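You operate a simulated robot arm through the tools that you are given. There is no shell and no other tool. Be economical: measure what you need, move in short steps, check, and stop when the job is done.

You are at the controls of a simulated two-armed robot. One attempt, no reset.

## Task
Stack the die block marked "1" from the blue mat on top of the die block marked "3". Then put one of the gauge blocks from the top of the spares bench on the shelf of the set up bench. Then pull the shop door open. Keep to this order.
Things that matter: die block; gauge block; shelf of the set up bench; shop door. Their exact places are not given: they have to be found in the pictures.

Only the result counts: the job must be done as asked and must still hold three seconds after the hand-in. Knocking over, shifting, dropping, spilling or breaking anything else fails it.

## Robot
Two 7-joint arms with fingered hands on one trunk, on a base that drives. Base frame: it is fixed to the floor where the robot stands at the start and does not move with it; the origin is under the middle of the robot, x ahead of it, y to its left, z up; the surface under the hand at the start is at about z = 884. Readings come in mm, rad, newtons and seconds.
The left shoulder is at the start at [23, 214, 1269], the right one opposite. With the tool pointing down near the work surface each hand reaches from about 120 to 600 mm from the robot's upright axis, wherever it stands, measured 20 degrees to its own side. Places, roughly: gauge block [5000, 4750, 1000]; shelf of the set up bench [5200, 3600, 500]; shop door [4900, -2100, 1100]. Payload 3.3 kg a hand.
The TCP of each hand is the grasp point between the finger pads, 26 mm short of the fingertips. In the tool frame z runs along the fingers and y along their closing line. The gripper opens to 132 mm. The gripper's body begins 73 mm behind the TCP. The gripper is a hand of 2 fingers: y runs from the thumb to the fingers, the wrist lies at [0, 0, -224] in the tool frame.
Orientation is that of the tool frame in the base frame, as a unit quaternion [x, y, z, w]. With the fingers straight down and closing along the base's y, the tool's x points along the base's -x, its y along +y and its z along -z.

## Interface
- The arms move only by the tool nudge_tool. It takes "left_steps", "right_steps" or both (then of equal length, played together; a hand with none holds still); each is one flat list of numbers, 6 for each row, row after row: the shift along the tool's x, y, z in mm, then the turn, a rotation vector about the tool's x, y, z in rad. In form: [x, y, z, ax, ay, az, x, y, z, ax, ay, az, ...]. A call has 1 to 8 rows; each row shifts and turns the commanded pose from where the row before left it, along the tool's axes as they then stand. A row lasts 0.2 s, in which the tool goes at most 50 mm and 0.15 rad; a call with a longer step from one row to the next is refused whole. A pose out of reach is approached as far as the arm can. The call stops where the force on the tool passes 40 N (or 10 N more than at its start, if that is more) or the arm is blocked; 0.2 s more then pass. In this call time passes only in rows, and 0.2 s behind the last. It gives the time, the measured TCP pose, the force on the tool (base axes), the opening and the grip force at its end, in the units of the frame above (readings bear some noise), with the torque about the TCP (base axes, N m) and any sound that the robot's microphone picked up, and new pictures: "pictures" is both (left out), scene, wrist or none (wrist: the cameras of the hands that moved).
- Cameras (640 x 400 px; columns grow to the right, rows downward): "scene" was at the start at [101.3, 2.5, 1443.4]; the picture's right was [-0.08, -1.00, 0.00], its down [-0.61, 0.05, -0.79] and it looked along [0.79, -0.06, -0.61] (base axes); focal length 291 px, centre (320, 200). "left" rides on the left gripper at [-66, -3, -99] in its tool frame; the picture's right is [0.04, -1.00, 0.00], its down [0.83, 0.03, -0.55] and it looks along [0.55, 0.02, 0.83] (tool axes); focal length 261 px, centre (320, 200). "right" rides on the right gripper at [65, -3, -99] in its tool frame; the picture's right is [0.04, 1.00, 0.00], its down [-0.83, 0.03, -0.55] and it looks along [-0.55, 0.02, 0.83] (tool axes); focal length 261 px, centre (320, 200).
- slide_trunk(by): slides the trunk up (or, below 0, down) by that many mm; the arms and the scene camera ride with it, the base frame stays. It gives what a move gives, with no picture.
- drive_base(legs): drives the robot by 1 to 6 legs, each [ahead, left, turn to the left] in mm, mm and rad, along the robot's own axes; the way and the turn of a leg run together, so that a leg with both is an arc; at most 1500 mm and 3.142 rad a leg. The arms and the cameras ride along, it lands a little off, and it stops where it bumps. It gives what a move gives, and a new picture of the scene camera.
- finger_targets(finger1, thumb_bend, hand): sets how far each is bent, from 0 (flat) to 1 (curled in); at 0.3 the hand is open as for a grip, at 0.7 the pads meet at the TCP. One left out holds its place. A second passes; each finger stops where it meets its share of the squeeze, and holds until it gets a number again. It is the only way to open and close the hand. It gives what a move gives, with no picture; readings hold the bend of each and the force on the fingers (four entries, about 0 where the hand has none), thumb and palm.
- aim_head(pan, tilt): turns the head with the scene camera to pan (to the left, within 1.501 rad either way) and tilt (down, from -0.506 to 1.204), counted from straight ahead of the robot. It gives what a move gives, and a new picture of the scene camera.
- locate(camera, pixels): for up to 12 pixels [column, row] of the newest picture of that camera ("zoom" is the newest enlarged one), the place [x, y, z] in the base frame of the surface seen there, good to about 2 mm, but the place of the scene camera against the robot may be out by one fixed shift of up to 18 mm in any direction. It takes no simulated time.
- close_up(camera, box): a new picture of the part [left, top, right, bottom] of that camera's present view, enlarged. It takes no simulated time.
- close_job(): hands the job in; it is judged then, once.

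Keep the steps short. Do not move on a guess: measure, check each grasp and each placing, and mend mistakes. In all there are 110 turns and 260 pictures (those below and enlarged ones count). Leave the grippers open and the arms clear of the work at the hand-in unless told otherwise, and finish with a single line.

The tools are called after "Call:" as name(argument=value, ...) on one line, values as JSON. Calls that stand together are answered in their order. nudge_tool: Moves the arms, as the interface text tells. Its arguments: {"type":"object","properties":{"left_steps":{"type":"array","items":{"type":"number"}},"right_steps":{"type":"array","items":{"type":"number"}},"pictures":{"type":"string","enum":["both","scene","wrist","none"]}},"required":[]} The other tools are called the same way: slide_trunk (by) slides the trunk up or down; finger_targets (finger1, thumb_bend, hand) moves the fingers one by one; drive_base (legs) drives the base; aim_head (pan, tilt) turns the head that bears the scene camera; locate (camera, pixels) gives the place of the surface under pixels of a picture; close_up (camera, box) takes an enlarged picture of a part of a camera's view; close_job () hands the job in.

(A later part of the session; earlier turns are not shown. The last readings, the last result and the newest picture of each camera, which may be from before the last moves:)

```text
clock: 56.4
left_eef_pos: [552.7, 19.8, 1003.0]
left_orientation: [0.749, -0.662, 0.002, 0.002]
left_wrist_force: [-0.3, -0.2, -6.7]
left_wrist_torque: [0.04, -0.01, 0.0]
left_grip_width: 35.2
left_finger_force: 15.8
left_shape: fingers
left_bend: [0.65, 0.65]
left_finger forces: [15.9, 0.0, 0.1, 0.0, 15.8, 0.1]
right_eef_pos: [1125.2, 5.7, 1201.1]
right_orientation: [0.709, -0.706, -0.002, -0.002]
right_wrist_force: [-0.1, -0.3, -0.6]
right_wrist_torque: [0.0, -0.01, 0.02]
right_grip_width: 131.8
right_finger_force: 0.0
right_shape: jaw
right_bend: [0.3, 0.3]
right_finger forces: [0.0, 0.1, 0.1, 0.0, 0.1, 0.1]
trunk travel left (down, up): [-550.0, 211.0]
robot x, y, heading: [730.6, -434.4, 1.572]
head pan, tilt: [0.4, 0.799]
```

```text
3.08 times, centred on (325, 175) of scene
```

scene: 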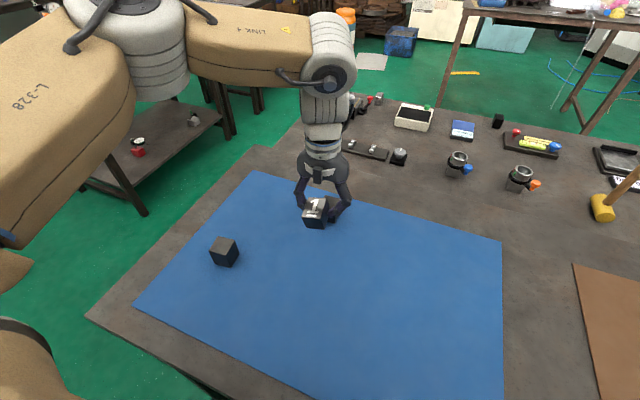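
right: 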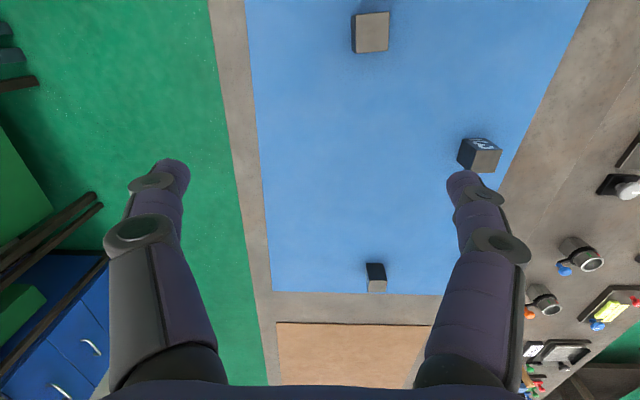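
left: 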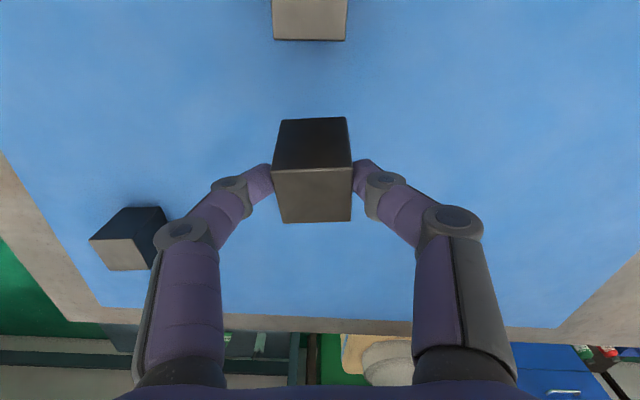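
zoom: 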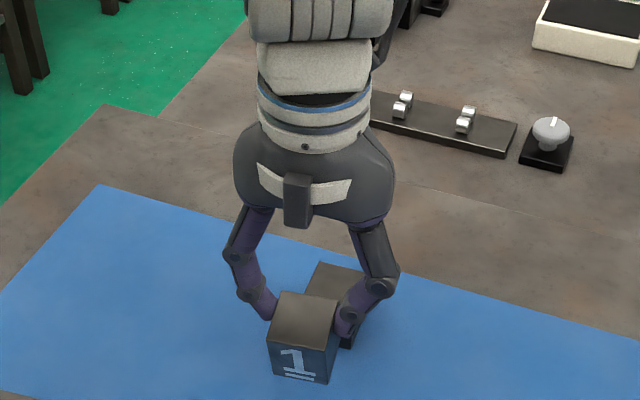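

Block "1" now hangs nearly upright, with about 0.2 rad of tilt that contact will take out. The held centre should end up about 6 mm nearer than the TCP and 3.5 mm to its left. I need 8–10 mm more reach, so I'll lift first and then edge the base 12 mm ahead; the column at table height still has about 39 mm.

Call:
nudge_tool(left_steps=[0, 0, -20, 0, 0, 0], pictures="none")

Call:
drive_base(legs=[[12, 0, 0]])

Call:
nudge_tool(left_steps=[-12, 0, 0, 0, 0, 0, -12, 0, 0, 0, 0, 0, -12, 0, 0, 0, 0, 0], pictures="both")

```text
clock: 56.8
left_eef_pos: [552.6, 19.0, 1022.7]
left_orientation: [0.749, -0.662, 0.001, 0.002]
left_wrist_force: [-0.9, -0.3, -5.5]
left_wrist_torque: [0.04, -0.04, 0.02]
left_grip_width: 35.6
left_finger_force: 16.2
left_shape: fingers
left_bend: [0.65, 0.65]
left_finger forces: [15.9, 0.1, 0.0, 0.0, 15.9, 0.1]
right_eef_pos: [1124.5, 5.4, 1201.9]
right_orientation: [0.708, -0.706, -0.002, -0.002]
right_wrist_force: [0.3, 0.6, 0.6]
right_wrist_torque: [0.01, -0.01, 0.01]
right_grip_width: 131.8
right_finger_force: 0.1
right_shape: jaw
right_bend: [0.3, 0.3]
right_finger forces: [0.1, 0.0, 0.0, 0.1, 0.1, 0.1]
trunk travel left (down, up): [-550.0, 211.0]
robot x, y, heading: [733.5, -432.9, 1.572]
head pan, tilt: [0.4, 0.799]
```

```text
clock: 57.6
left_eef_pos: [553.1, 26.3, 1024.4]
left_orientation: [0.75, -0.662, -0.001, 0.001]
left_wrist_force: [-0.7, 1.0, -7.2]
left_wrist_torque: [0.04, -0.04, -0.01]
left_grip_width: 35.4
left_finger_force: 15.9
left_shape: fingers
left_bend: [0.65, 0.65]
left_finger forces: [16.0, 0.0, 0.1, 0.0, 15.8, 0.0]
right_eef_pos: [1124.1, 10.3, 1204.3]
right_orientation: [0.709, -0.706, -0.003, -0.004]
right_wrist_force: [-0.1, -0.2, -0.3]
right_wrist_torque: [-0.02, 0.01, -0.04]
right_grip_width: 132.0
right_finger_force: 0.0
right_shape: jaw
right_bend: [0.3, 0.3]
right_finger forces: [0.1, 0.0, 0.0, 0.1, 0.0, 0.0]
trunk travel left (down, up): [-550.0, 211.0]
robot x, y, heading: [736.2, -423.1, 1.571]
head pan, tilt: [0.4, 0.799]
```

scene: 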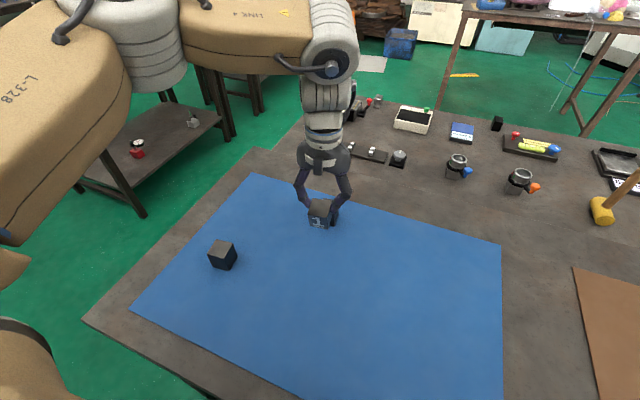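

```text
clock: 58.4
left_eef_pos: [549.8, 62.8, 1023.7]
left_orientation: [0.749, -0.662, -0.001, 0.001]
left_wrist_force: [0.2, 0.2, -5.4]
left_wrist_torque: [0.01, -0.02, 0.02]
left_grip_width: 35.3
left_finger_force: 15.6
left_shape: fingers
left_bend: [0.65, 0.65]
left_finger forces: [15.9, 0.0, 0.0, 0.0, 15.9, 0.0]
right_eef_pos: [1124.5, 12.9, 1203.1]
right_orientation: [0.709, -0.706, -0.004, -0.003]
right_wrist_force: [0.6, 0.6, -0.2]
right_wrist_torque: [0.0, 0.02, 0.02]
right_grip_width: 132.0
right_finger_force: 0.0
right_shape: jaw
right_bend: [0.3, 0.3]
right_finger forces: [0.1, 0.0, 0.0, 0.1, 0.0, 0.0]
trunk travel left (down, up): [-550.0, 211.0]
robot x, y, heading: [734.8, -420.1, 1.571]
head pan, tilt: [0.4, 0.799]
```

scene: 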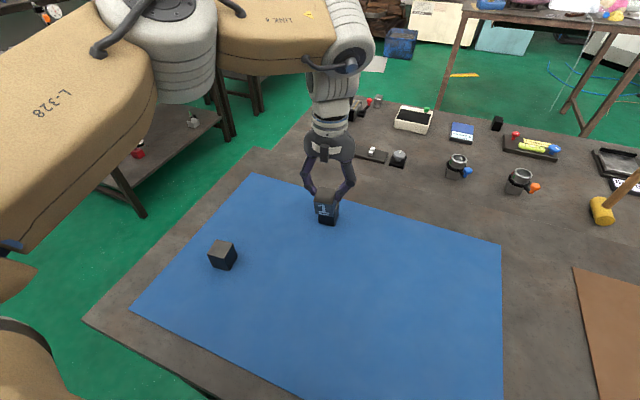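
left: 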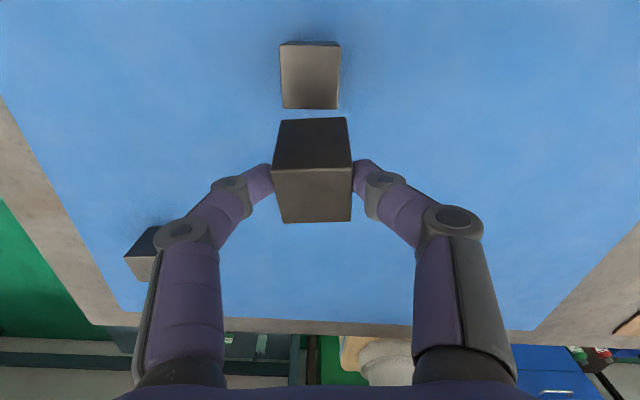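

Holding steady. I'll measure "3" again along with the held block to get exact offsets.

Call:
locate(camera="left", pixels=[[283, 47], [338, 46], [336, 104], [286, 105], [311, 75], [277, 172], [348, 169], [348, 218], [284, 220], [313, 195], [285, 123], [343, 121]])

```text
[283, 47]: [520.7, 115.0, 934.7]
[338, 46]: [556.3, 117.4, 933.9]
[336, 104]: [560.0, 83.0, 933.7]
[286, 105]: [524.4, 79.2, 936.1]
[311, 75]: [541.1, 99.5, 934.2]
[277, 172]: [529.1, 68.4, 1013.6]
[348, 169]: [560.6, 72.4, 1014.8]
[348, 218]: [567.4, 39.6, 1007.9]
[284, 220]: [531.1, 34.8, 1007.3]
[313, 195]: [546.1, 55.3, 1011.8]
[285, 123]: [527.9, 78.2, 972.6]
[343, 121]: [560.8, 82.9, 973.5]
```

Call:
nudge_tool(left_steps=[-14, 1.5, 0, 0, 0, 0.03, -14, 0, 0, 0, 0, 0, -13, 0, 0, 0, 0, 0], pictures="both")

Call:
close_up(camera="scene", box=[270, 120, 400, 240])

```text
clock: 59.2
left_eef_pos: [544.9, 102.1, 1025.7]
left_orientation: [0.74, -0.673, 0.0, -0.001]
left_wrist_force: [0.0, -0.1, -5.6]
left_wrist_torque: [0.03, 0.0, -0.03]
left_grip_width: 35.3
left_finger_force: 15.2
left_shape: fingers
left_bend: [0.65, 0.65]
left_finger forces: [15.9, 0.1, 0.0, 0.0, 15.8, 0.1]
right_eef_pos: [1125.1, 12.2, 1203.0]
right_orientation: [0.709, -0.706, -0.004, -0.004]
right_wrist_force: [0.1, -0.4, 0.5]
right_wrist_torque: [-0.01, 0.0, 0.02]
right_grip_width: 131.8
right_finger_force: 0.0
right_shape: jaw
right_bend: [0.3, 0.3]
right_finger forces: [0.0, 0.1, 0.0, 0.1, 0.0, 0.1]
trunk travel left (down, up): [-550.0, 211.0]
robot x, y, heading: [737.4, -418.8, 1.573]
head pan, tilt: [0.4, 0.799]
```

scene: 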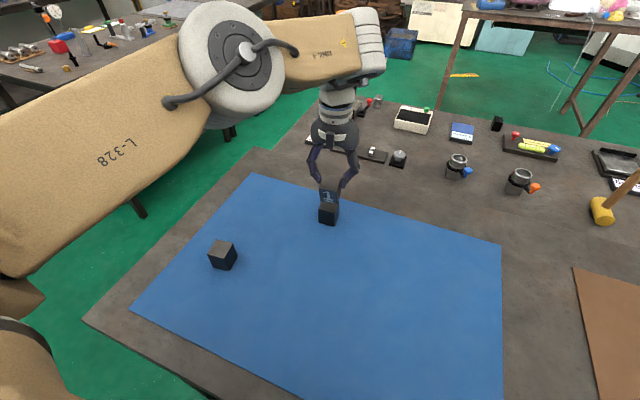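
left: 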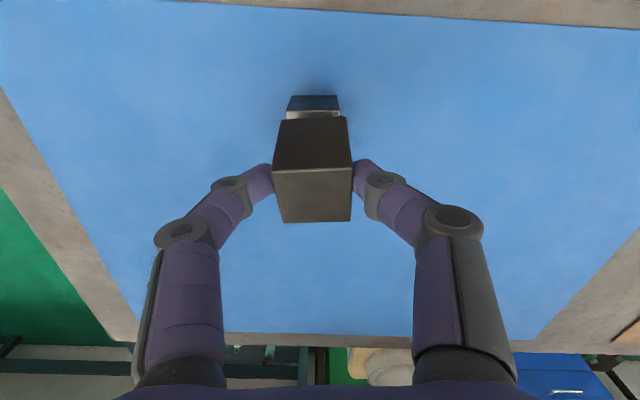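

```text
3.33 times, centred on (335, 180) of scene
```

zoom: 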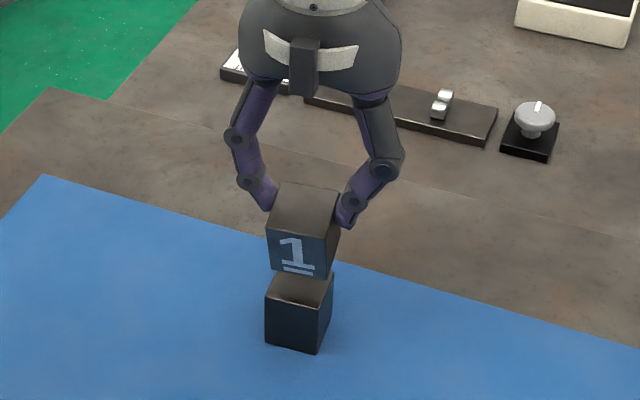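

It's aligned above "3". I'll lower it to just above contact, then go down in 2 mm steps while watching the force.

Call:
nudge_tool(left_steps=[0, 0, 12, 0, 0, 0, 0, 0, 11, 0, 0, 0], pictures="none")

Call:
nudge_tool(left_steps=[0, 0, 2, 0, 0, 0, 0, 0, 2, 0, 0, 0], pictures="both")

Call:
close_up(camera="scene", box=[270, 120, 400, 240])

```text
clock: 59.8
left_eef_pos: [543.7, 100.3, 1002.2]
left_orientation: [0.74, -0.673, -0.001, 0.001]
left_wrist_force: [0.8, -0.1, -5.7]
left_wrist_torque: [0.06, -0.04, 0.05]
left_grip_width: 35.5
left_finger_force: 15.7
left_shape: fingers
left_bend: [0.65, 0.65]
left_finger forces: [15.9, 0.1, 0.1, 0.1, 15.8, 0.1]
right_eef_pos: [1124.7, 12.7, 1202.8]
right_orientation: [0.708, -0.706, -0.003, -0.004]
right_wrist_force: [0.8, -0.5, -0.3]
right_wrist_torque: [-0.01, -0.02, 0.02]
right_grip_width: 131.8
right_finger_force: 0.0
right_shape: jaw
right_bend: [0.3, 0.3]
right_finger forces: [0.1, 0.1, 0.0, 0.1, 0.0, 0.0]
trunk travel left (down, up): [-550.0, 211.0]
robot x, y, heading: [734.9, -425.8, 1.572]
head pan, tilt: [0.4, 0.799]
```

```text
clock: 60.4
left_eef_pos: [543.7, 103.4, 999.0]
left_orientation: [0.739, -0.673, -0.001, -0.001]
left_wrist_force: [-0.1, 2.1, 1.6]
left_wrist_torque: [0.04, 0.06, -0.04]
left_grip_width: 35.3
left_finger_force: 16.3
left_shape: fingers
left_bend: [0.65, 0.66]
left_finger forces: [16.8, 0.1, 0.0, 0.1, 17.0, 0.0]
right_eef_pos: [1124.6, 11.6, 1203.3]
right_orientation: [0.708, -0.706, -0.004, -0.004]
right_wrist_force: [-0.6, -1.0, -0.6]
right_wrist_torque: [-0.01, -0.01, -0.02]
right_grip_width: 131.8
right_finger_force: 0.0
right_shape: jaw
right_bend: [0.3, 0.3]
right_finger forces: [0.0, 0.1, 0.1, 0.1, 0.1, 0.0]
trunk travel left (down, up): [-550.0, 211.0]
robot x, y, heading: [733.1, -424.4, 1.57]
head pan, tilt: [0.4, 0.799]
```

scene: 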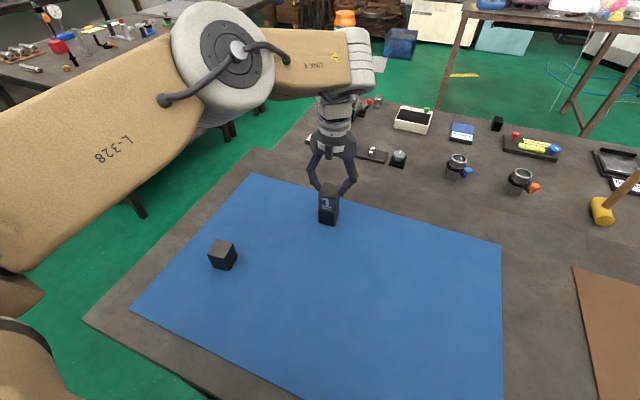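
left: 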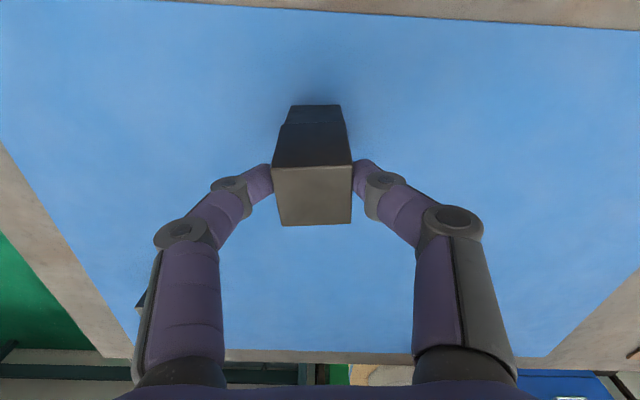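

```text
3.33 times, centred on (335, 180) of scene
```

zoom: 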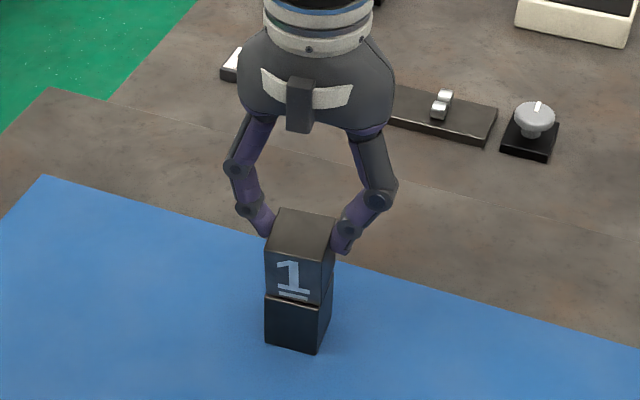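

Contact has begun and the weight is coming off the hand (force from -6 to +1.6 N). I'll measure the tilt and go on in small steps.

Call:
nudge_tool(left_steps=[0, 0, 2, 0, 0, 0, 0, 0, 2, 0, 0, 0], pictures="wrist")

Call:
locate(camera="left", pixels=[[279, 172], [347, 169], [347, 221], [284, 222], [313, 195], [290, 128], [340, 126], [313, 165]])

Call:
close_up(camera="scene", box=[270, 120, 400, 240])

```text
clock: 61.0
left_eef_pos: [543.4, 104.8, 996.2]
left_orientation: [0.74, -0.673, -0.001, -0.001]
left_wrist_force: [-0.1, 4.5, 11.0]
left_wrist_torque: [0.02, 0.09, -0.07]
left_grip_width: 35.2
left_finger_force: 18.0
left_shape: fingers
left_bend: [0.66, 0.66]
left_finger forces: [17.7, 0.0, 0.0, 0.0, 18.2, 0.0]
right_eef_pos: [1125.0, 11.1, 1204.0]
right_orientation: [0.708, -0.706, -0.003, -0.004]
right_wrist_force: [0.1, -0.7, -0.6]
right_wrist_torque: [0.03, 0.01, -0.04]
right_grip_width: 131.7
right_finger_force: 0.0
right_shape: jaw
right_bend: [0.3, 0.3]
right_finger forces: [0.0, 0.0, 0.0, 0.0, 0.0, 0.0]
trunk travel left (down, up): [-550.0, 211.0]
robot x, y, heading: [736.4, -421.0, 1.574]
head pan, tilt: [0.4, 0.799]
```

left: 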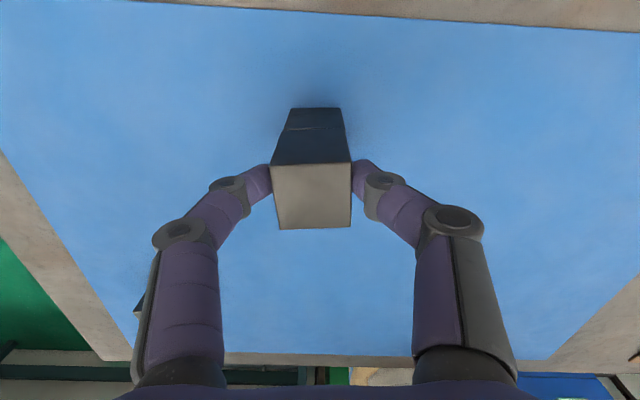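

```text
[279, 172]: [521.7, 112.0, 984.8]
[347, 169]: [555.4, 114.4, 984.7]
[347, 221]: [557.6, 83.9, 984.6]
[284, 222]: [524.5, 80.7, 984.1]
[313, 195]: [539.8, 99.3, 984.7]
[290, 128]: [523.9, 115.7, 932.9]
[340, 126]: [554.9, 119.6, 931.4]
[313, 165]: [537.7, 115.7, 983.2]
```

```text
3.33 times, centred on (335, 180) of scene
```

zoom: 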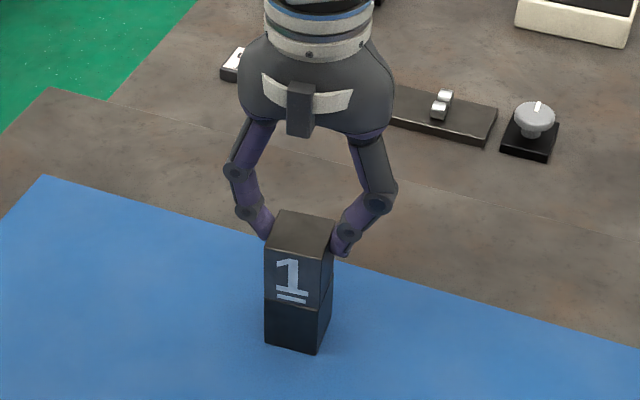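

Block "1" is flat on "3": its top is level at z=984.5 and the centre is at (540, 98). I'll open in two stages and back off straight up.

Call:
finger_targets(hand="left", finger1=0.55, thumb_bend=0.55)

Call:
finger_targets(hand="left", finger1=0.3, thumb_bend=0.3)

Call:
nudge_tool(left_steps=[0, 0, -30, 0, 0, 0, 0, 0, -30, 0, 0, 0, 30, 0, -20, 0, 0, 0, 45, 0, -10, 0, 0, 0, 45, 0, 0, 0, 0, 0], pictures="both")

Call:
close_up(camera="scene", box=[270, 120, 400, 240])

```text
clock: 62.0
left_eef_pos: [542.6, 104.1, 995.2]
left_orientation: [0.74, -0.673, -0.002, 0.0]
left_wrist_force: [0.0, 0.8, 0.1]
left_wrist_torque: [0.03, -0.02, -0.04]
left_grip_width: 49.4
left_finger_force: 0.1
left_shape: fingers
left_bend: [0.55, 0.55]
left_finger forces: [0.0, 0.0, 0.0, 0.1, 0.1, 0.0]
right_eef_pos: [1123.6, 12.6, 1203.5]
right_orientation: [0.708, -0.706, -0.004, -0.003]
right_wrist_force: [0.2, 0.4, 0.5]
right_wrist_torque: [0.03, -0.01, -0.02]
right_grip_width: 132.2
right_finger_force: 0.0
right_shape: jaw
right_bend: [0.3, 0.3]
right_finger forces: [0.0, 0.0, 0.1, 0.0, 0.0, 0.0]
trunk travel left (down, up): [-550.0, 211.0]
robot x, y, heading: [732.5, -421.9, 1.575]
head pan, tilt: [0.4, 0.799]
```

```text
clock: 63.0
left_eef_pos: [543.2, 103.2, 994.3]
left_orientation: [0.74, -0.673, -0.001, 0.0]
left_wrist_force: [0.3, -0.5, -0.6]
left_wrist_torque: [0.0, 0.03, 0.01]
left_grip_width: 133.1
left_finger_force: 0.1
left_shape: fingers
left_bend: [0.3, 0.3]
left_finger forces: [0.0, 0.1, 0.1, 0.0, 0.0, 0.0]
right_eef_pos: [1124.8, 11.6, 1203.0]
right_orientation: [0.707, -0.707, -0.003, -0.005]
right_wrist_force: [0.2, -0.1, 0.0]
right_wrist_torque: [0.01, 0.04, -0.01]
right_grip_width: 131.8
right_finger_force: 0.1
right_shape: jaw
right_bend: [0.3, 0.3]
right_finger forces: [0.1, 0.0, 0.1, 0.0, 0.0, 0.0]
trunk travel left (down, up): [-550.0, 211.0]
robot x, y, heading: [733.4, -421.8, 1.565]
head pan, tilt: [0.4, 0.799]
```

```text
clock: 64.2
left_eef_pos: [554.1, -16.9, 1082.6]
left_orientation: [0.74, -0.673, -0.001, -0.001]
left_wrist_force: [-0.1, -0.9, 0.1]
left_wrist_torque: [0.0, -0.03, 0.03]
left_grip_width: 132.9
left_finger_force: 0.0
left_shape: fingers
left_bend: [0.3, 0.3]
left_finger forces: [0.0, 0.0, 0.0, 0.0, 0.0, 0.0]
right_eef_pos: [1123.1, 12.5, 1204.0]
right_orientation: [0.708, -0.706, -0.003, -0.004]
right_wrist_force: [0.4, -0.3, -0.6]
right_wrist_torque: [0.01, 0.02, -0.01]
right_grip_width: 132.1
right_finger_force: 0.0
right_shape: jaw
right_bend: [0.3, 0.3]
right_finger forces: [0.0, 0.0, 0.0, 0.1, 0.0, 0.0]
trunk travel left (down, up): [-550.0, 211.0]
robot x, y, heading: [733.0, -418.6, 1.57]
head pan, tilt: [0.4, 0.799]
```

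scene: 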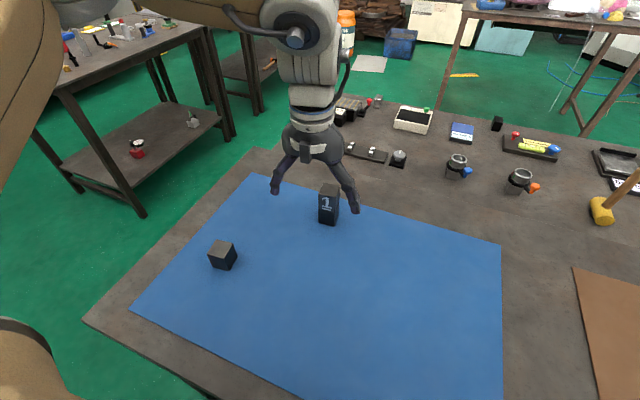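
left: 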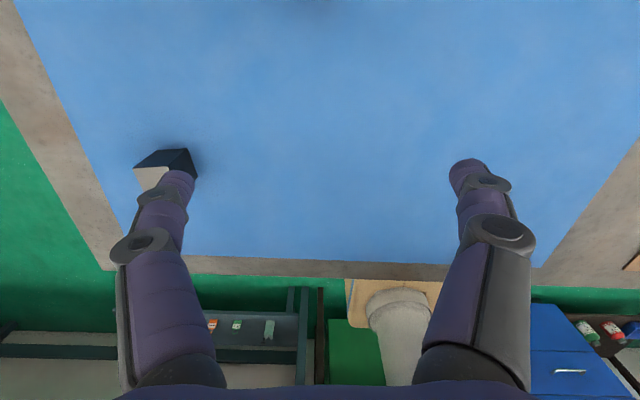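

```text
3.33 times, centred on (335, 180) of scene
```

zoom: 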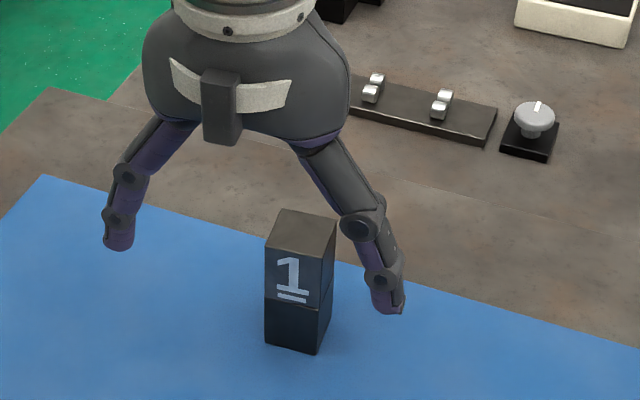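

The stack stands cleanly. I'll bring both hands back to a compact high pose and back away from the table.

Call:
nudge_tool(left_steps=[20, 0, -40, 0, 0, 0.05, 20, 0, -40, 0, 0, 0.04, 0, 0, -40, 0, 0, 0, 0, 0, 0, 0, 0, 0, 0, 0, 0, 0, 0, 0], right_steps=[10, 45, 0, 0, 0, 0, 10, 45, 0, 0, 0, 0, 10, 45, 0, 0, 0, 0, 10, 45, 0, 0, 0, 0, 0, 35, 0, 0, 0, 0], pictures="none")

Call:
drive_base(legs=[[-430, 0, 0], [0, 0, -1.571]])

Call:
aim_head(pan=0.35, tilt=0.3)

```text
clock: 65.4
left_eef_pos: [557.2, -56.5, 1206.3]
left_orientation: [0.709, -0.706, -0.001, 0.0]
left_wrist_force: [-0.4, 0.7, -1.1]
left_wrist_torque: [0.01, -0.04, -0.03]
left_grip_width: 132.9
left_finger_force: 0.0
left_shape: fingers
left_bend: [0.3, 0.3]
left_finger forces: [0.0, 0.0, 0.1, 0.1, 0.1, 0.0]
right_eef_pos: [908.7, -27.2, 1202.8]
right_orientation: [0.708, -0.706, -0.004, -0.004]
right_wrist_force: [1.0, 0.2, 0.5]
right_wrist_torque: [0.01, 0.01, 0.0]
right_grip_width: 131.9
right_finger_force: 0.0
right_shape: jaw
right_bend: [0.3, 0.3]
right_finger forces: [0.0, 0.0, 0.1, 0.0, 0.1, 0.0]
trunk travel left (down, up): [-550.0, 211.0]
robot x, y, heading: [733.2, -421.1, 1.576]
head pan, tilt: [0.4, 0.799]
```

```text
clock: 71.8
left_eef_pos: [1107.3, -676.9, 1203.3]
left_orientation: [0.009, 1.0, 0.0, -0.002]
left_wrist_force: [1.0, -0.9, 0.2]
left_wrist_torque: [-0.01, 0.04, -0.01]
left_grip_width: 133.2
left_finger_force: 0.0
left_shape: fingers
left_bend: [0.3, 0.3]
left_finger forces: [0.0, 0.1, 0.0, 0.1, 0.0, 0.0]
right_eef_pos: [1128.1, -1029.6, 1201.6]
right_orientation: [0.009, 1.0, 0.0, 0.002]
right_wrist_force: [-0.2, 0.6, -0.2]
right_wrist_torque: [-0.01, -0.04, -0.03]
right_grip_width: 131.9
right_finger_force: 0.1
right_shape: jaw
right_bend: [0.3, 0.3]
right_finger forces: [0.0, 0.0, 0.0, 0.0, 0.0, 0.0]
trunk travel left (down, up): [-550.0, 211.0]
robot x, y, heading: [731.9, -847.0, -0.021]
head pan, tilt: [0.4, 0.799]
```

scene: 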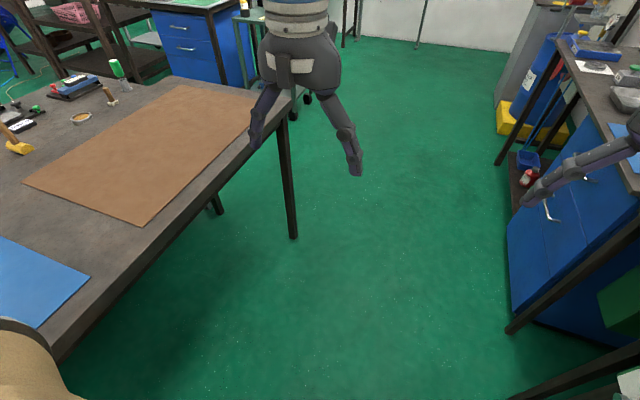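

```text
clock: 72.8
left_eef_pos: [1106.6, -678.8, 1203.6]
left_orientation: [0.009, 1.0, 0.001, -0.002]
left_wrist_force: [0.2, -0.2, 0.0]
left_wrist_torque: [-0.04, 0.02, 0.04]
left_grip_width: 133.4
left_finger_force: 0.0
left_shape: fingers
left_bend: [0.3, 0.3]
left_finger forces: [0.0, 0.0, 0.0, 0.0, 0.0, 0.0]
right_eef_pos: [1129.0, -1028.4, 1201.8]
right_orientation: [0.01, 1.0, 0.0, 0.003]
right_wrist_force: [0.6, 0.5, -0.5]
right_wrist_torque: [-0.02, 0.01, 0.02]
right_grip_width: 132.1
right_finger_force: 0.0
right_shape: jaw
right_bend: [0.3, 0.3]
right_finger forces: [0.0, 0.0, 0.1, 0.1, 0.0, 0.0]
trunk travel left (down, up): [-550.0, 211.0]
robot x, y, heading: [733.6, -846.2, -0.023]
head pan, tilt: [0.351, 0.3]
```

scene: 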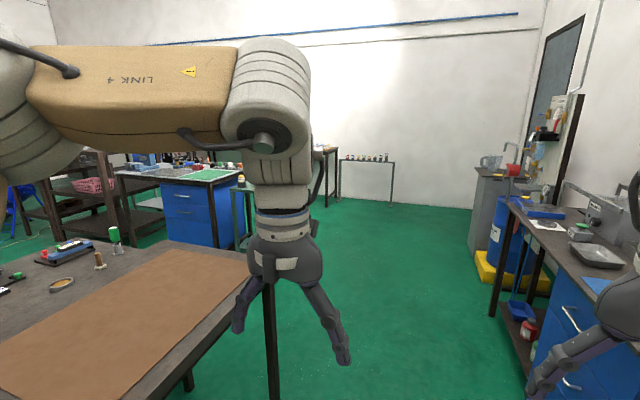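

I'll measure key obstacles and the free floor for the route.

Call:
locate(camera="scene", pixels=[[270, 395], [240, 245], [205, 240], [300, 205], [345, 195], [395, 195], [470, 215], [480, 270], [500, 315], [360, 110], [130, 245], [400, 230]])

Call:
drive_base(legs=[[1300, 0, 0.02]])

Call:
aim_head(pan=0.9, tilt=0.25)

```text
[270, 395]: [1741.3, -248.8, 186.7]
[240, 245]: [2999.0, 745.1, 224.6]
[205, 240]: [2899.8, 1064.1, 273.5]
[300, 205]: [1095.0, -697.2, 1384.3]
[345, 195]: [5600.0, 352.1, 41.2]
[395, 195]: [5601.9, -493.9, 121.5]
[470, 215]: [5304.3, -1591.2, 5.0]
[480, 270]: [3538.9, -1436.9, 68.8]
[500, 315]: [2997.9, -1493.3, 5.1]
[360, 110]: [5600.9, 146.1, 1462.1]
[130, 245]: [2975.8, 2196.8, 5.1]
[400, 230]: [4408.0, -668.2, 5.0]
```

```text
clock: 79.4
left_eef_pos: [2420.1, -679.0, 1204.8]
left_orientation: [-0.003, 1.0, 0.001, -0.002]
left_wrist_force: [0.4, -0.3, 0.4]
left_wrist_torque: [0.03, 0.02, -0.01]
left_grip_width: 133.1
left_finger_force: 0.1
left_shape: fingers
left_bend: [0.3, 0.3]
left_finger forces: [0.0, 0.0, 0.0, 0.1, 0.0, 0.1]
right_eef_pos: [2449.4, -1029.3, 1201.2]
right_orientation: [-0.003, 1.0, 0.0, 0.003]
right_wrist_force: [-0.2, 0.1, 0.1]
right_wrist_torque: [0.0, 0.04, 0.01]
right_grip_width: 131.6
right_finger_force: 0.3
right_shape: jaw
right_bend: [0.3, 0.3]
right_finger forces: [0.0, 0.1, 0.0, 0.0, 0.1, 0.1]
trunk travel left (down, up): [-550.0, 211.0]
robot x, y, heading: [2051.0, -852.2, 0.009]
head pan, tilt: [0.351, 0.3]
```

scene: 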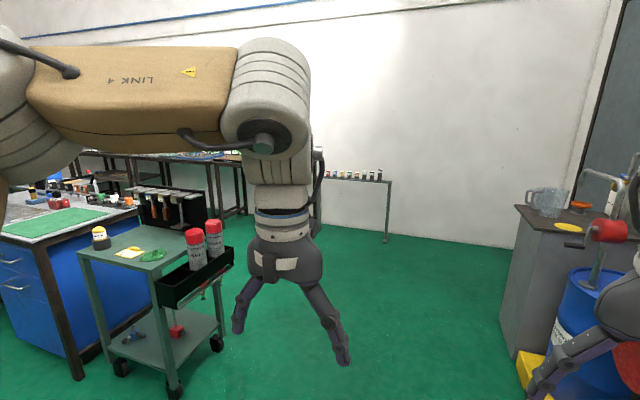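

```text
clock: 80.3
left_eef_pos: [2419.6, -679.3, 1204.0]
left_orientation: [-0.004, 1.0, 0.0, -0.002]
left_wrist_force: [0.1, 0.6, 0.6]
left_wrist_torque: [0.06, -0.02, 0.04]
left_grip_width: 133.1
left_finger_force: 0.1
left_shape: fingers
left_bend: [0.3, 0.3]
left_finger forces: [0.1, 0.0, 0.0, 0.0, 0.0, 0.0]
right_eef_pos: [2450.4, -1029.5, 1199.9]
right_orientation: [-0.004, 1.0, -0.001, 0.002]
right_wrist_force: [0.0, -1.0, -0.2]
right_wrist_torque: [0.0, 0.01, -0.01]
right_grip_width: 132.1
right_finger_force: 0.1
right_shape: jaw
right_bend: [0.3, 0.3]
right_finger forces: [0.0, 0.0, 0.0, 0.0, 0.0, 0.1]
trunk travel left (down, up): [-550.0, 211.0]
robot x, y, heading: [2048.7, -853.2, 0.004]
head pan, tilt: [0.901, 0.25]
```

scene: 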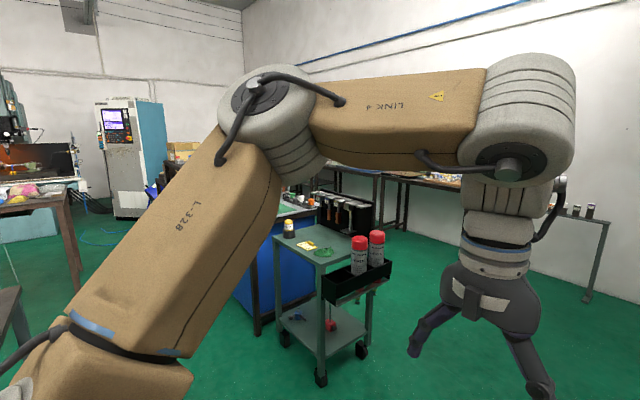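

Call:
locate(camera="scene", pixels=[[320, 380], [360, 350], [400, 225], [425, 220], [590, 297], [290, 195], [300, 300], [370, 175], [255, 330], [400, 180], [375, 230], [585, 215]])

Call:
drive_base(legs=[[1300, 0, 0]])

Call:
aim_head(pan=1.3, tilt=0.25)

```text
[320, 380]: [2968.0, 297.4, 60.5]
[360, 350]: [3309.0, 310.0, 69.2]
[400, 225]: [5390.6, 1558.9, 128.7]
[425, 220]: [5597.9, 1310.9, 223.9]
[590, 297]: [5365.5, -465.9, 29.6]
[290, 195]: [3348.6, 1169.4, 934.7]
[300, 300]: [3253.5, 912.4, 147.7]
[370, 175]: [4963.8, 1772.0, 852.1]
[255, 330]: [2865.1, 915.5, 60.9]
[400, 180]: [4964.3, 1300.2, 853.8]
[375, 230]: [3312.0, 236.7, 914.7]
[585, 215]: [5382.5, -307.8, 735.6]
```

```text
clock: 86.8
left_eef_pos: [3714.0, -671.1, 1204.0]
left_orientation: [-0.004, 1.0, 0.001, -0.002]
left_wrist_force: [0.9, -0.1, 0.7]
left_wrist_torque: [-0.01, 0.0, 0.02]
left_grip_width: 133.0
left_finger_force: 0.1
left_shape: fingers
left_bend: [0.3, 0.3]
left_finger forces: [0.1, 0.0, 0.0, 0.0, 0.1, 0.1]
right_eef_pos: [3746.4, -1022.9, 1200.3]
right_orientation: [-0.004, 1.0, 0.001, 0.003]
right_wrist_force: [0.7, 0.1, -0.3]
right_wrist_torque: [-0.02, 0.02, 0.01]
right_grip_width: 131.9
right_finger_force: 0.0
right_shape: jaw
right_bend: [0.3, 0.3]
right_finger forces: [0.0, 0.1, 0.0, 0.1, 0.1, 0.1]
trunk travel left (down, up): [-550.0, 211.0]
robot x, y, heading: [3348.1, -852.0, 0.005]
head pan, tilt: [0.901, 0.25]
```

scene: 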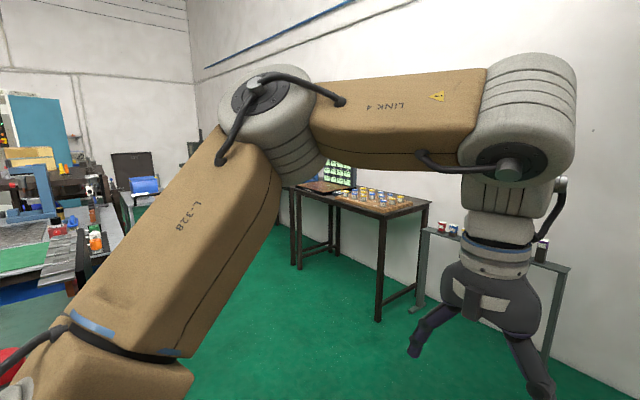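

```text
clock: 87.7
left_eef_pos: [3714.6, -671.6, 1204.4]
left_orientation: [-0.004, 1.0, 0.001, -0.003]
left_wrist_force: [-0.4, -0.5, 0.0]
left_wrist_torque: [0.01, -0.03, -0.01]
left_grip_width: 132.8
left_finger_force: 0.0
left_shape: fingers
left_bend: [0.3, 0.3]
left_finger forces: [0.0, 0.0, 0.0, 0.1, 0.0, 0.0]
right_eef_pos: [3744.6, -1023.1, 1202.4]
right_orientation: [-0.005, 1.0, -0.001, 0.003]
right_wrist_force: [-0.3, -0.2, 0.1]
right_wrist_torque: [-0.01, -0.01, 0.0]
right_grip_width: 131.9
right_finger_force: 0.1
right_shape: jaw
right_bend: [0.3, 0.3]
right_finger forces: [0.0, 0.0, 0.0, 0.1, 0.0, 0.0]
trunk travel left (down, up): [-550.0, 211.0]
robot x, y, heading: [3344.0, -848.8, 0.002]
head pan, tilt: [1.3, 0.25]
```

scene: 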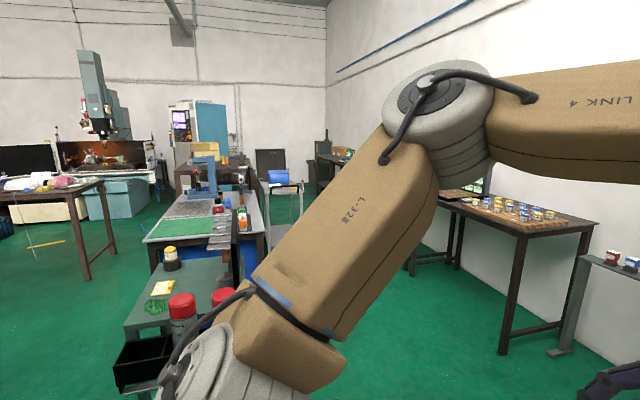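

There's an open corridor between the blue bench (ends x≈3350) and the wall tables (x≥4960). I'll go to x≈4150 and turn to face +y.

Call:
drive_base(legs=[[800, 0, 0], [0, 0, 1.568]])

Call:
aim_head(pan=0.0, tilt=0.2)

```text
clock: 95.8
left_eef_pos: [3950.0, -476.2, 1204.2]
left_orientation: [0.717, -0.698, 0.001, 0.002]
left_wrist_force: [-0.1, -0.2, 0.8]
left_wrist_torque: [-0.02, -0.03, -0.02]
left_grip_width: 133.2
left_finger_force: 0.0
left_shape: fingers
left_bend: [0.3, 0.3]
left_finger forces: [0.0, 0.0, 0.0, 0.1, 0.1, 0.0]
right_eef_pos: [4300.1, -441.0, 1201.5]
right_orientation: [0.717, -0.697, -0.002, -0.002]
right_wrist_force: [-0.1, 0.4, -0.6]
right_wrist_torque: [-0.03, 0.02, 0.0]
right_grip_width: 131.8
right_finger_force: 0.0
right_shape: jaw
right_bend: [0.3, 0.3]
right_finger forces: [0.1, 0.0, 0.1, 0.1, 0.0, 0.0]
trunk travel left (down, up): [-550.0, 211.0]
robot x, y, heading: [4134.3, -845.1, 1.594]
head pan, tilt: [1.3, 0.25]
```

scene: 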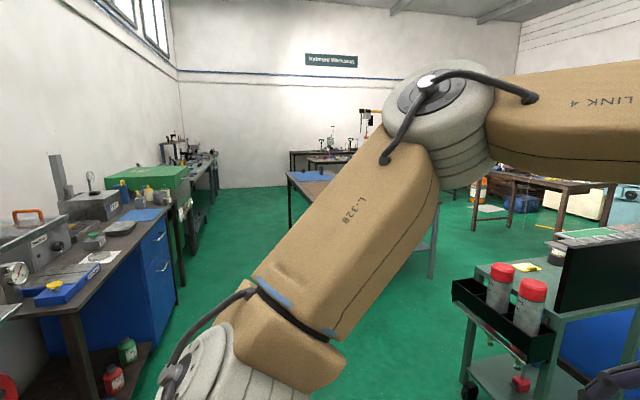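

```text
clock: 97.3
left_eef_pos: [3949.4, -476.2, 1202.9]
left_orientation: [0.716, -0.698, 0.001, 0.002]
left_wrist_force: [-0.1, -1.4, 0.2]
left_wrist_torque: [0.01, -0.01, 0.0]
left_grip_width: 133.1
left_finger_force: 0.2
left_shape: fingers
left_bend: [0.3, 0.3]
left_finger forces: [0.0, 0.1, 0.0, 0.0, 0.0, 0.0]
right_eef_pos: [4300.0, -440.3, 1200.7]
right_orientation: [0.716, -0.698, -0.002, -0.002]
right_wrist_force: [0.4, 1.2, -0.2]
right_wrist_torque: [-0.01, 0.02, -0.01]
right_grip_width: 131.6
right_finger_force: 0.1
right_shape: jaw
right_bend: [0.3, 0.3]
right_finger forces: [0.0, 0.0, 0.0, 0.1, 0.0, 0.0]
trunk travel left (down, up): [-550.0, 211.0]
robot x, y, heading: [4132.9, -841.1, 1.596]
head pan, tilt: [0.0, 0.201]
```

scene: 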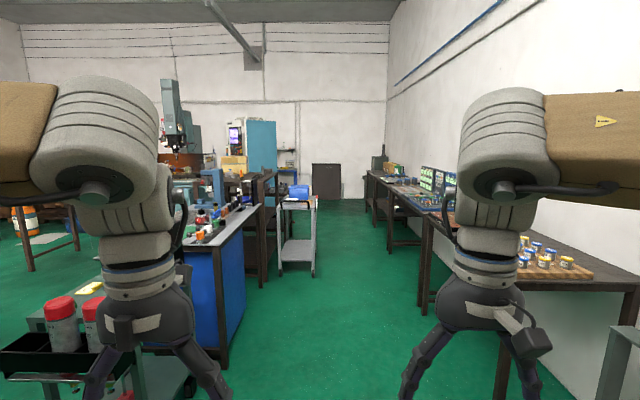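

Call:
locate(camera="scene", pixels=[[243, 310], [225, 365], [315, 275], [282, 272], [425, 305], [390, 245], [375, 225], [365, 180], [340, 195], [500, 380], [262, 285], [345, 290]])

Call:
drive_base(legs=[[1500, 0, -0.025]])

```text
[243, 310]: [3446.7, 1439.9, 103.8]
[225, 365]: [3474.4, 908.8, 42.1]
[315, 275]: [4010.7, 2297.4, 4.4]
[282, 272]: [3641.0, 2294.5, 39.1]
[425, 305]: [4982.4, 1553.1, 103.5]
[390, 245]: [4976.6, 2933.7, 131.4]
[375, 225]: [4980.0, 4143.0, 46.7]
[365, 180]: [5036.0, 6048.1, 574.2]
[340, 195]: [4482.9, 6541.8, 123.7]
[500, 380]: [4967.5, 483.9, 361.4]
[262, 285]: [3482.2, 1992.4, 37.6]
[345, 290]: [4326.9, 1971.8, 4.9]
```

```text
clock: 104.8
left_eef_pos: [3954.1, 1059.9, 1203.9]
left_orientation: [-0.704, 0.71, -0.001, -0.002]
left_wrist_force: [-0.4, -0.9, -0.5]
left_wrist_torque: [0.01, -0.03, -0.02]
left_grip_width: 133.2
left_finger_force: 0.0
left_shape: fingers
left_bend: [0.3, 0.3]
left_finger forces: [0.1, 0.1, 0.0, 0.0, 0.0, 0.0]
right_eef_pos: [4304.0, 1084.7, 1201.2]
right_orientation: [-0.704, 0.71, 0.002, 0.002]
right_wrist_force: [0.0, -0.3, 0.1]
right_wrist_torque: [0.0, 0.01, 0.03]
right_grip_width: 131.9
right_finger_force: 0.0
right_shape: jaw
right_bend: [0.3, 0.3]
right_finger forces: [0.0, 0.0, 0.0, 0.0, 0.1, 0.0]
trunk travel left (down, up): [-550.0, 211.0]
robot x, y, heading: [4124.4, 682.0, 1.559]
head pan, tilt: [0.0, 0.201]
```

scene: 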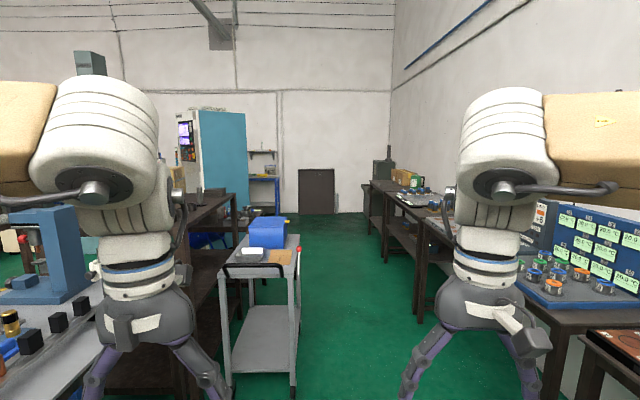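

The corridor between the white cart (x≤4010) and the wall benches (x≥4970) is clear. I'll shift right to x≈4480 and go on.

Call:
drive_base(legs=[[0, -360, 0.01], [1400, 0, 0], [1000, 0, 0]])

Call:
aim_head(pan=-0.7, tilt=0.45)

```text
clock: 118.5
left_eef_pos: [4287.3, 3469.2, 1204.0]
left_orientation: [0.709, -0.706, 0.001, 0.002]
left_wrist_force: [-1.5, 0.1, -0.1]
left_wrist_torque: [0.0, 0.01, 0.02]
left_grip_width: 133.0
left_finger_force: 0.1
left_shape: fingers
left_bend: [0.3, 0.3]
left_finger forces: [0.1, 0.1, 0.0, 0.1, 0.0, 0.0]
right_eef_pos: [4637.8, 3497.7, 1200.3]
right_orientation: [0.708, -0.706, -0.002, -0.002]
right_wrist_force: [0.7, 0.1, -0.7]
right_wrist_torque: [0.0, 0.02, 0.0]
right_grip_width: 132.0
right_finger_force: 0.0
right_shape: jaw
right_bend: [0.3, 0.3]
right_finger forces: [0.0, 0.0, 0.1, 0.0, 0.0, 0.0]
trunk travel left (down, up): [-550.0, 211.0]
robot x, y, heading: [4458.7, 3100.7, 1.573]
head pan, tilt: [0.0, 0.201]
```

scene: 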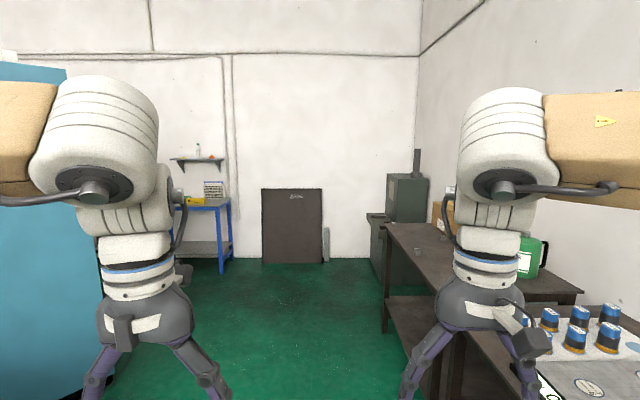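

```text
clock: 119.6
left_eef_pos: [4286.8, 3469.1, 1202.7]
left_orientation: [0.708, -0.706, 0.0, 0.001]
left_wrist_force: [-0.6, 0.2, 0.0]
left_wrist_torque: [0.0, -0.02, -0.01]
left_grip_width: 133.2
left_finger_force: 0.0
left_shape: fingers
left_bend: [0.3, 0.3]
left_finger forces: [0.0, 0.0, 0.0, 0.0, 0.0, 0.0]
right_eef_pos: [4638.1, 3497.5, 1201.1]
right_orientation: [0.709, -0.706, -0.002, -0.002]
right_wrist_force: [-0.2, -0.5, 0.0]
right_wrist_torque: [0.0, -0.03, -0.02]
right_grip_width: 131.8
right_finger_force: 0.1
right_shape: jaw
right_bend: [0.3, 0.3]
right_finger forces: [0.0, 0.1, 0.1, 0.1, 0.0, 0.0]
trunk travel left (down, up): [-550.0, 211.0]
robot x, y, heading: [4462.3, 3097.3, 1.572]
head pan, tilt: [-0.7, 0.45]
```

scene: 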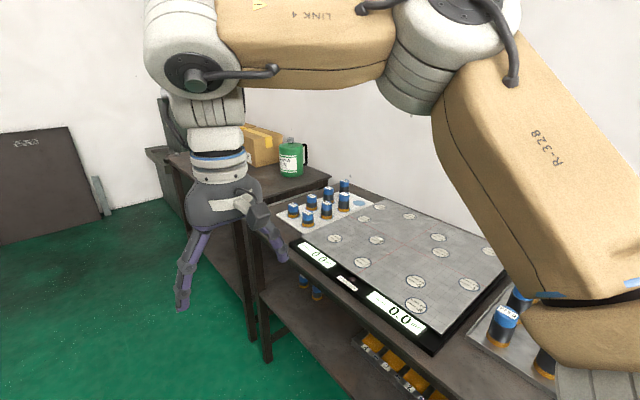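

The set up bench, with its lower shelf, is on the right, and the spares bench is beyond it. I'll drive up to the spares bench and turn to face it.

Call:
close_up(camera="scene", box=[230, 200, 450, 400])

Call:
locate(camera="scene", pixels=[[270, 360], [262, 300], [355, 325], [310, 285], [430, 350], [250, 335], [330, 180], [300, 190], [265, 140], [170, 155]])

Call:
drive_base(legs=[[1250, 0, 0]])

Call:
aim_head(pan=-1.2, tilt=0.6)

```text
2.00 times, centred on (340, 300) of scene
```

zoom: 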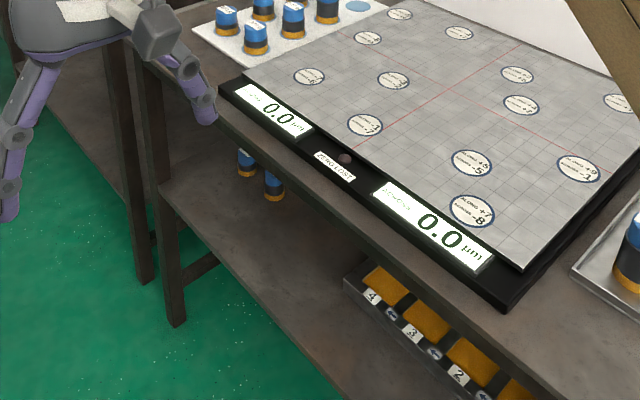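

```text
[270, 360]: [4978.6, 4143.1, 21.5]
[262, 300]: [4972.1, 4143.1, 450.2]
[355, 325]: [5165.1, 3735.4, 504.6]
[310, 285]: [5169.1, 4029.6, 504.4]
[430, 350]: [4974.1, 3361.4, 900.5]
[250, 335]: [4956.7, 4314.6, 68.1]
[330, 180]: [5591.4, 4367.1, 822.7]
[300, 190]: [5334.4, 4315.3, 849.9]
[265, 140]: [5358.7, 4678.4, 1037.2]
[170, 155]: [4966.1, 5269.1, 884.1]
```

```text
clock: 125.9
left_eef_pos: [4307.9, 4713.1, 1203.4]
left_orientation: [-0.701, 0.713, -0.002, -0.003]
left_wrist_force: [-0.2, 0.0, -0.4]
left_wrist_torque: [0.02, 0.02, 0.0]
left_grip_width: 132.9
left_finger_force: 0.0
left_shape: fingers
left_bend: [0.3, 0.3]
left_finger forces: [0.0, 0.0, 0.0, 0.0, 0.1, 0.0]
right_eef_pos: [4659.9, 4733.5, 1201.4]
right_orientation: [-0.701, 0.713, 0.002, 0.002]
right_wrist_force: [0.1, -0.3, 0.6]
right_wrist_torque: [-0.03, 0.01, -0.02]
right_grip_width: 132.1
right_finger_force: 0.1
right_shape: jaw
right_bend: [0.3, 0.3]
right_finger forces: [0.0, 0.0, 0.1, 0.1, 0.0, 0.0]
trunk travel left (down, up): [-550.0, 211.0]
robot x, y, heading: [4478.7, 4337.4, 1.553]
head pan, tilt: [-0.7, 0.45]
```

scene: 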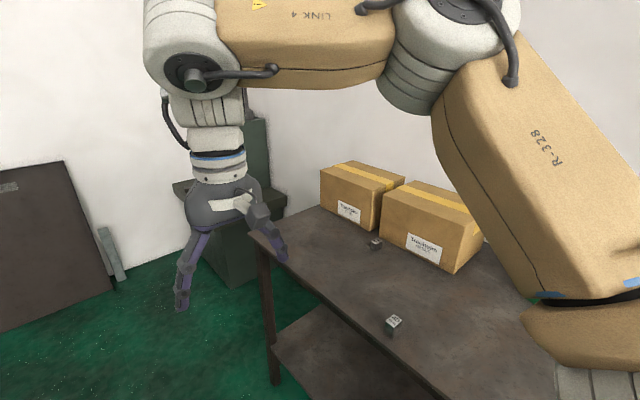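

```text
clock: 126.8
left_eef_pos: [4308.1, 4712.7, 1204.1]
left_orientation: [-0.701, 0.713, -0.001, -0.003]
left_wrist_force: [-0.4, 0.3, 0.4]
left_wrist_torque: [0.03, -0.01, -0.04]
left_grip_width: 133.2
left_finger_force: 0.1
left_shape: fingers
left_bend: [0.3, 0.3]
left_finger forces: [0.0, 0.0, 0.0, 0.1, 0.0, 0.1]
right_eef_pos: [4660.1, 4733.7, 1201.1]
right_orientation: [-0.701, 0.713, 0.002, 0.002]
right_wrist_force: [0.1, -0.5, -0.6]
right_wrist_torque: [-0.02, -0.06, 0.01]
right_grip_width: 132.0
right_finger_force: 0.1
right_shape: jaw
right_bend: [0.3, 0.3]
right_finger forces: [0.0, 0.0, 0.0, 0.1, 0.1, 0.1]
trunk travel left (down, up): [-550.0, 211.0]
robot x, y, heading: [4475.1, 4336.0, 1.545]
head pan, tilt: [-1.201, 0.6]
```

scene: 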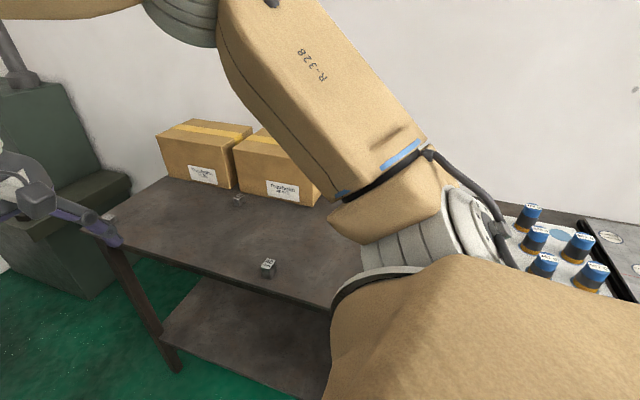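

Two small gauge blocks are on the spares bench, at (267,267) and (237,198). I'll locate them and zoom in.

Call:
locate(camera="scene", pixels=[[267, 262], [267, 270], [237, 196], [237, 201], [280, 290], [110, 235], [330, 310], [300, 280]])

Call:
close_up(camera="scene", box=[220, 180, 300, 290])

```text
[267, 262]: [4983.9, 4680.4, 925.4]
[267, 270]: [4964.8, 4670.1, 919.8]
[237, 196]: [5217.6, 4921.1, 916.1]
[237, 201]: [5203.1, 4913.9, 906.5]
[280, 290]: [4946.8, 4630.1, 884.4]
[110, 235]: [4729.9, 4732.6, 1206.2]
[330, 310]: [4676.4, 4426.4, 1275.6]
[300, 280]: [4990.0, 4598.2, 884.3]
```

```text
3.64 times, centred on (260, 235) of scene
```

zoom: 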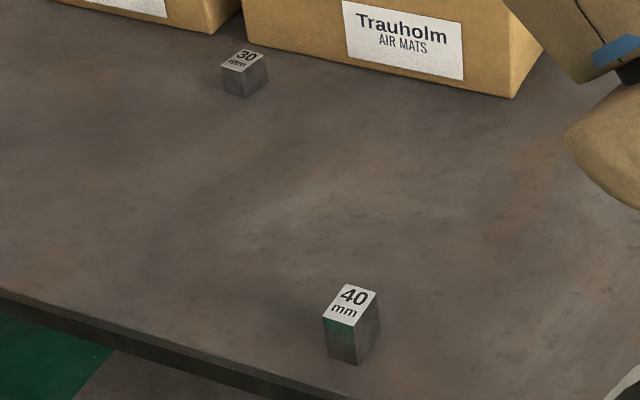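

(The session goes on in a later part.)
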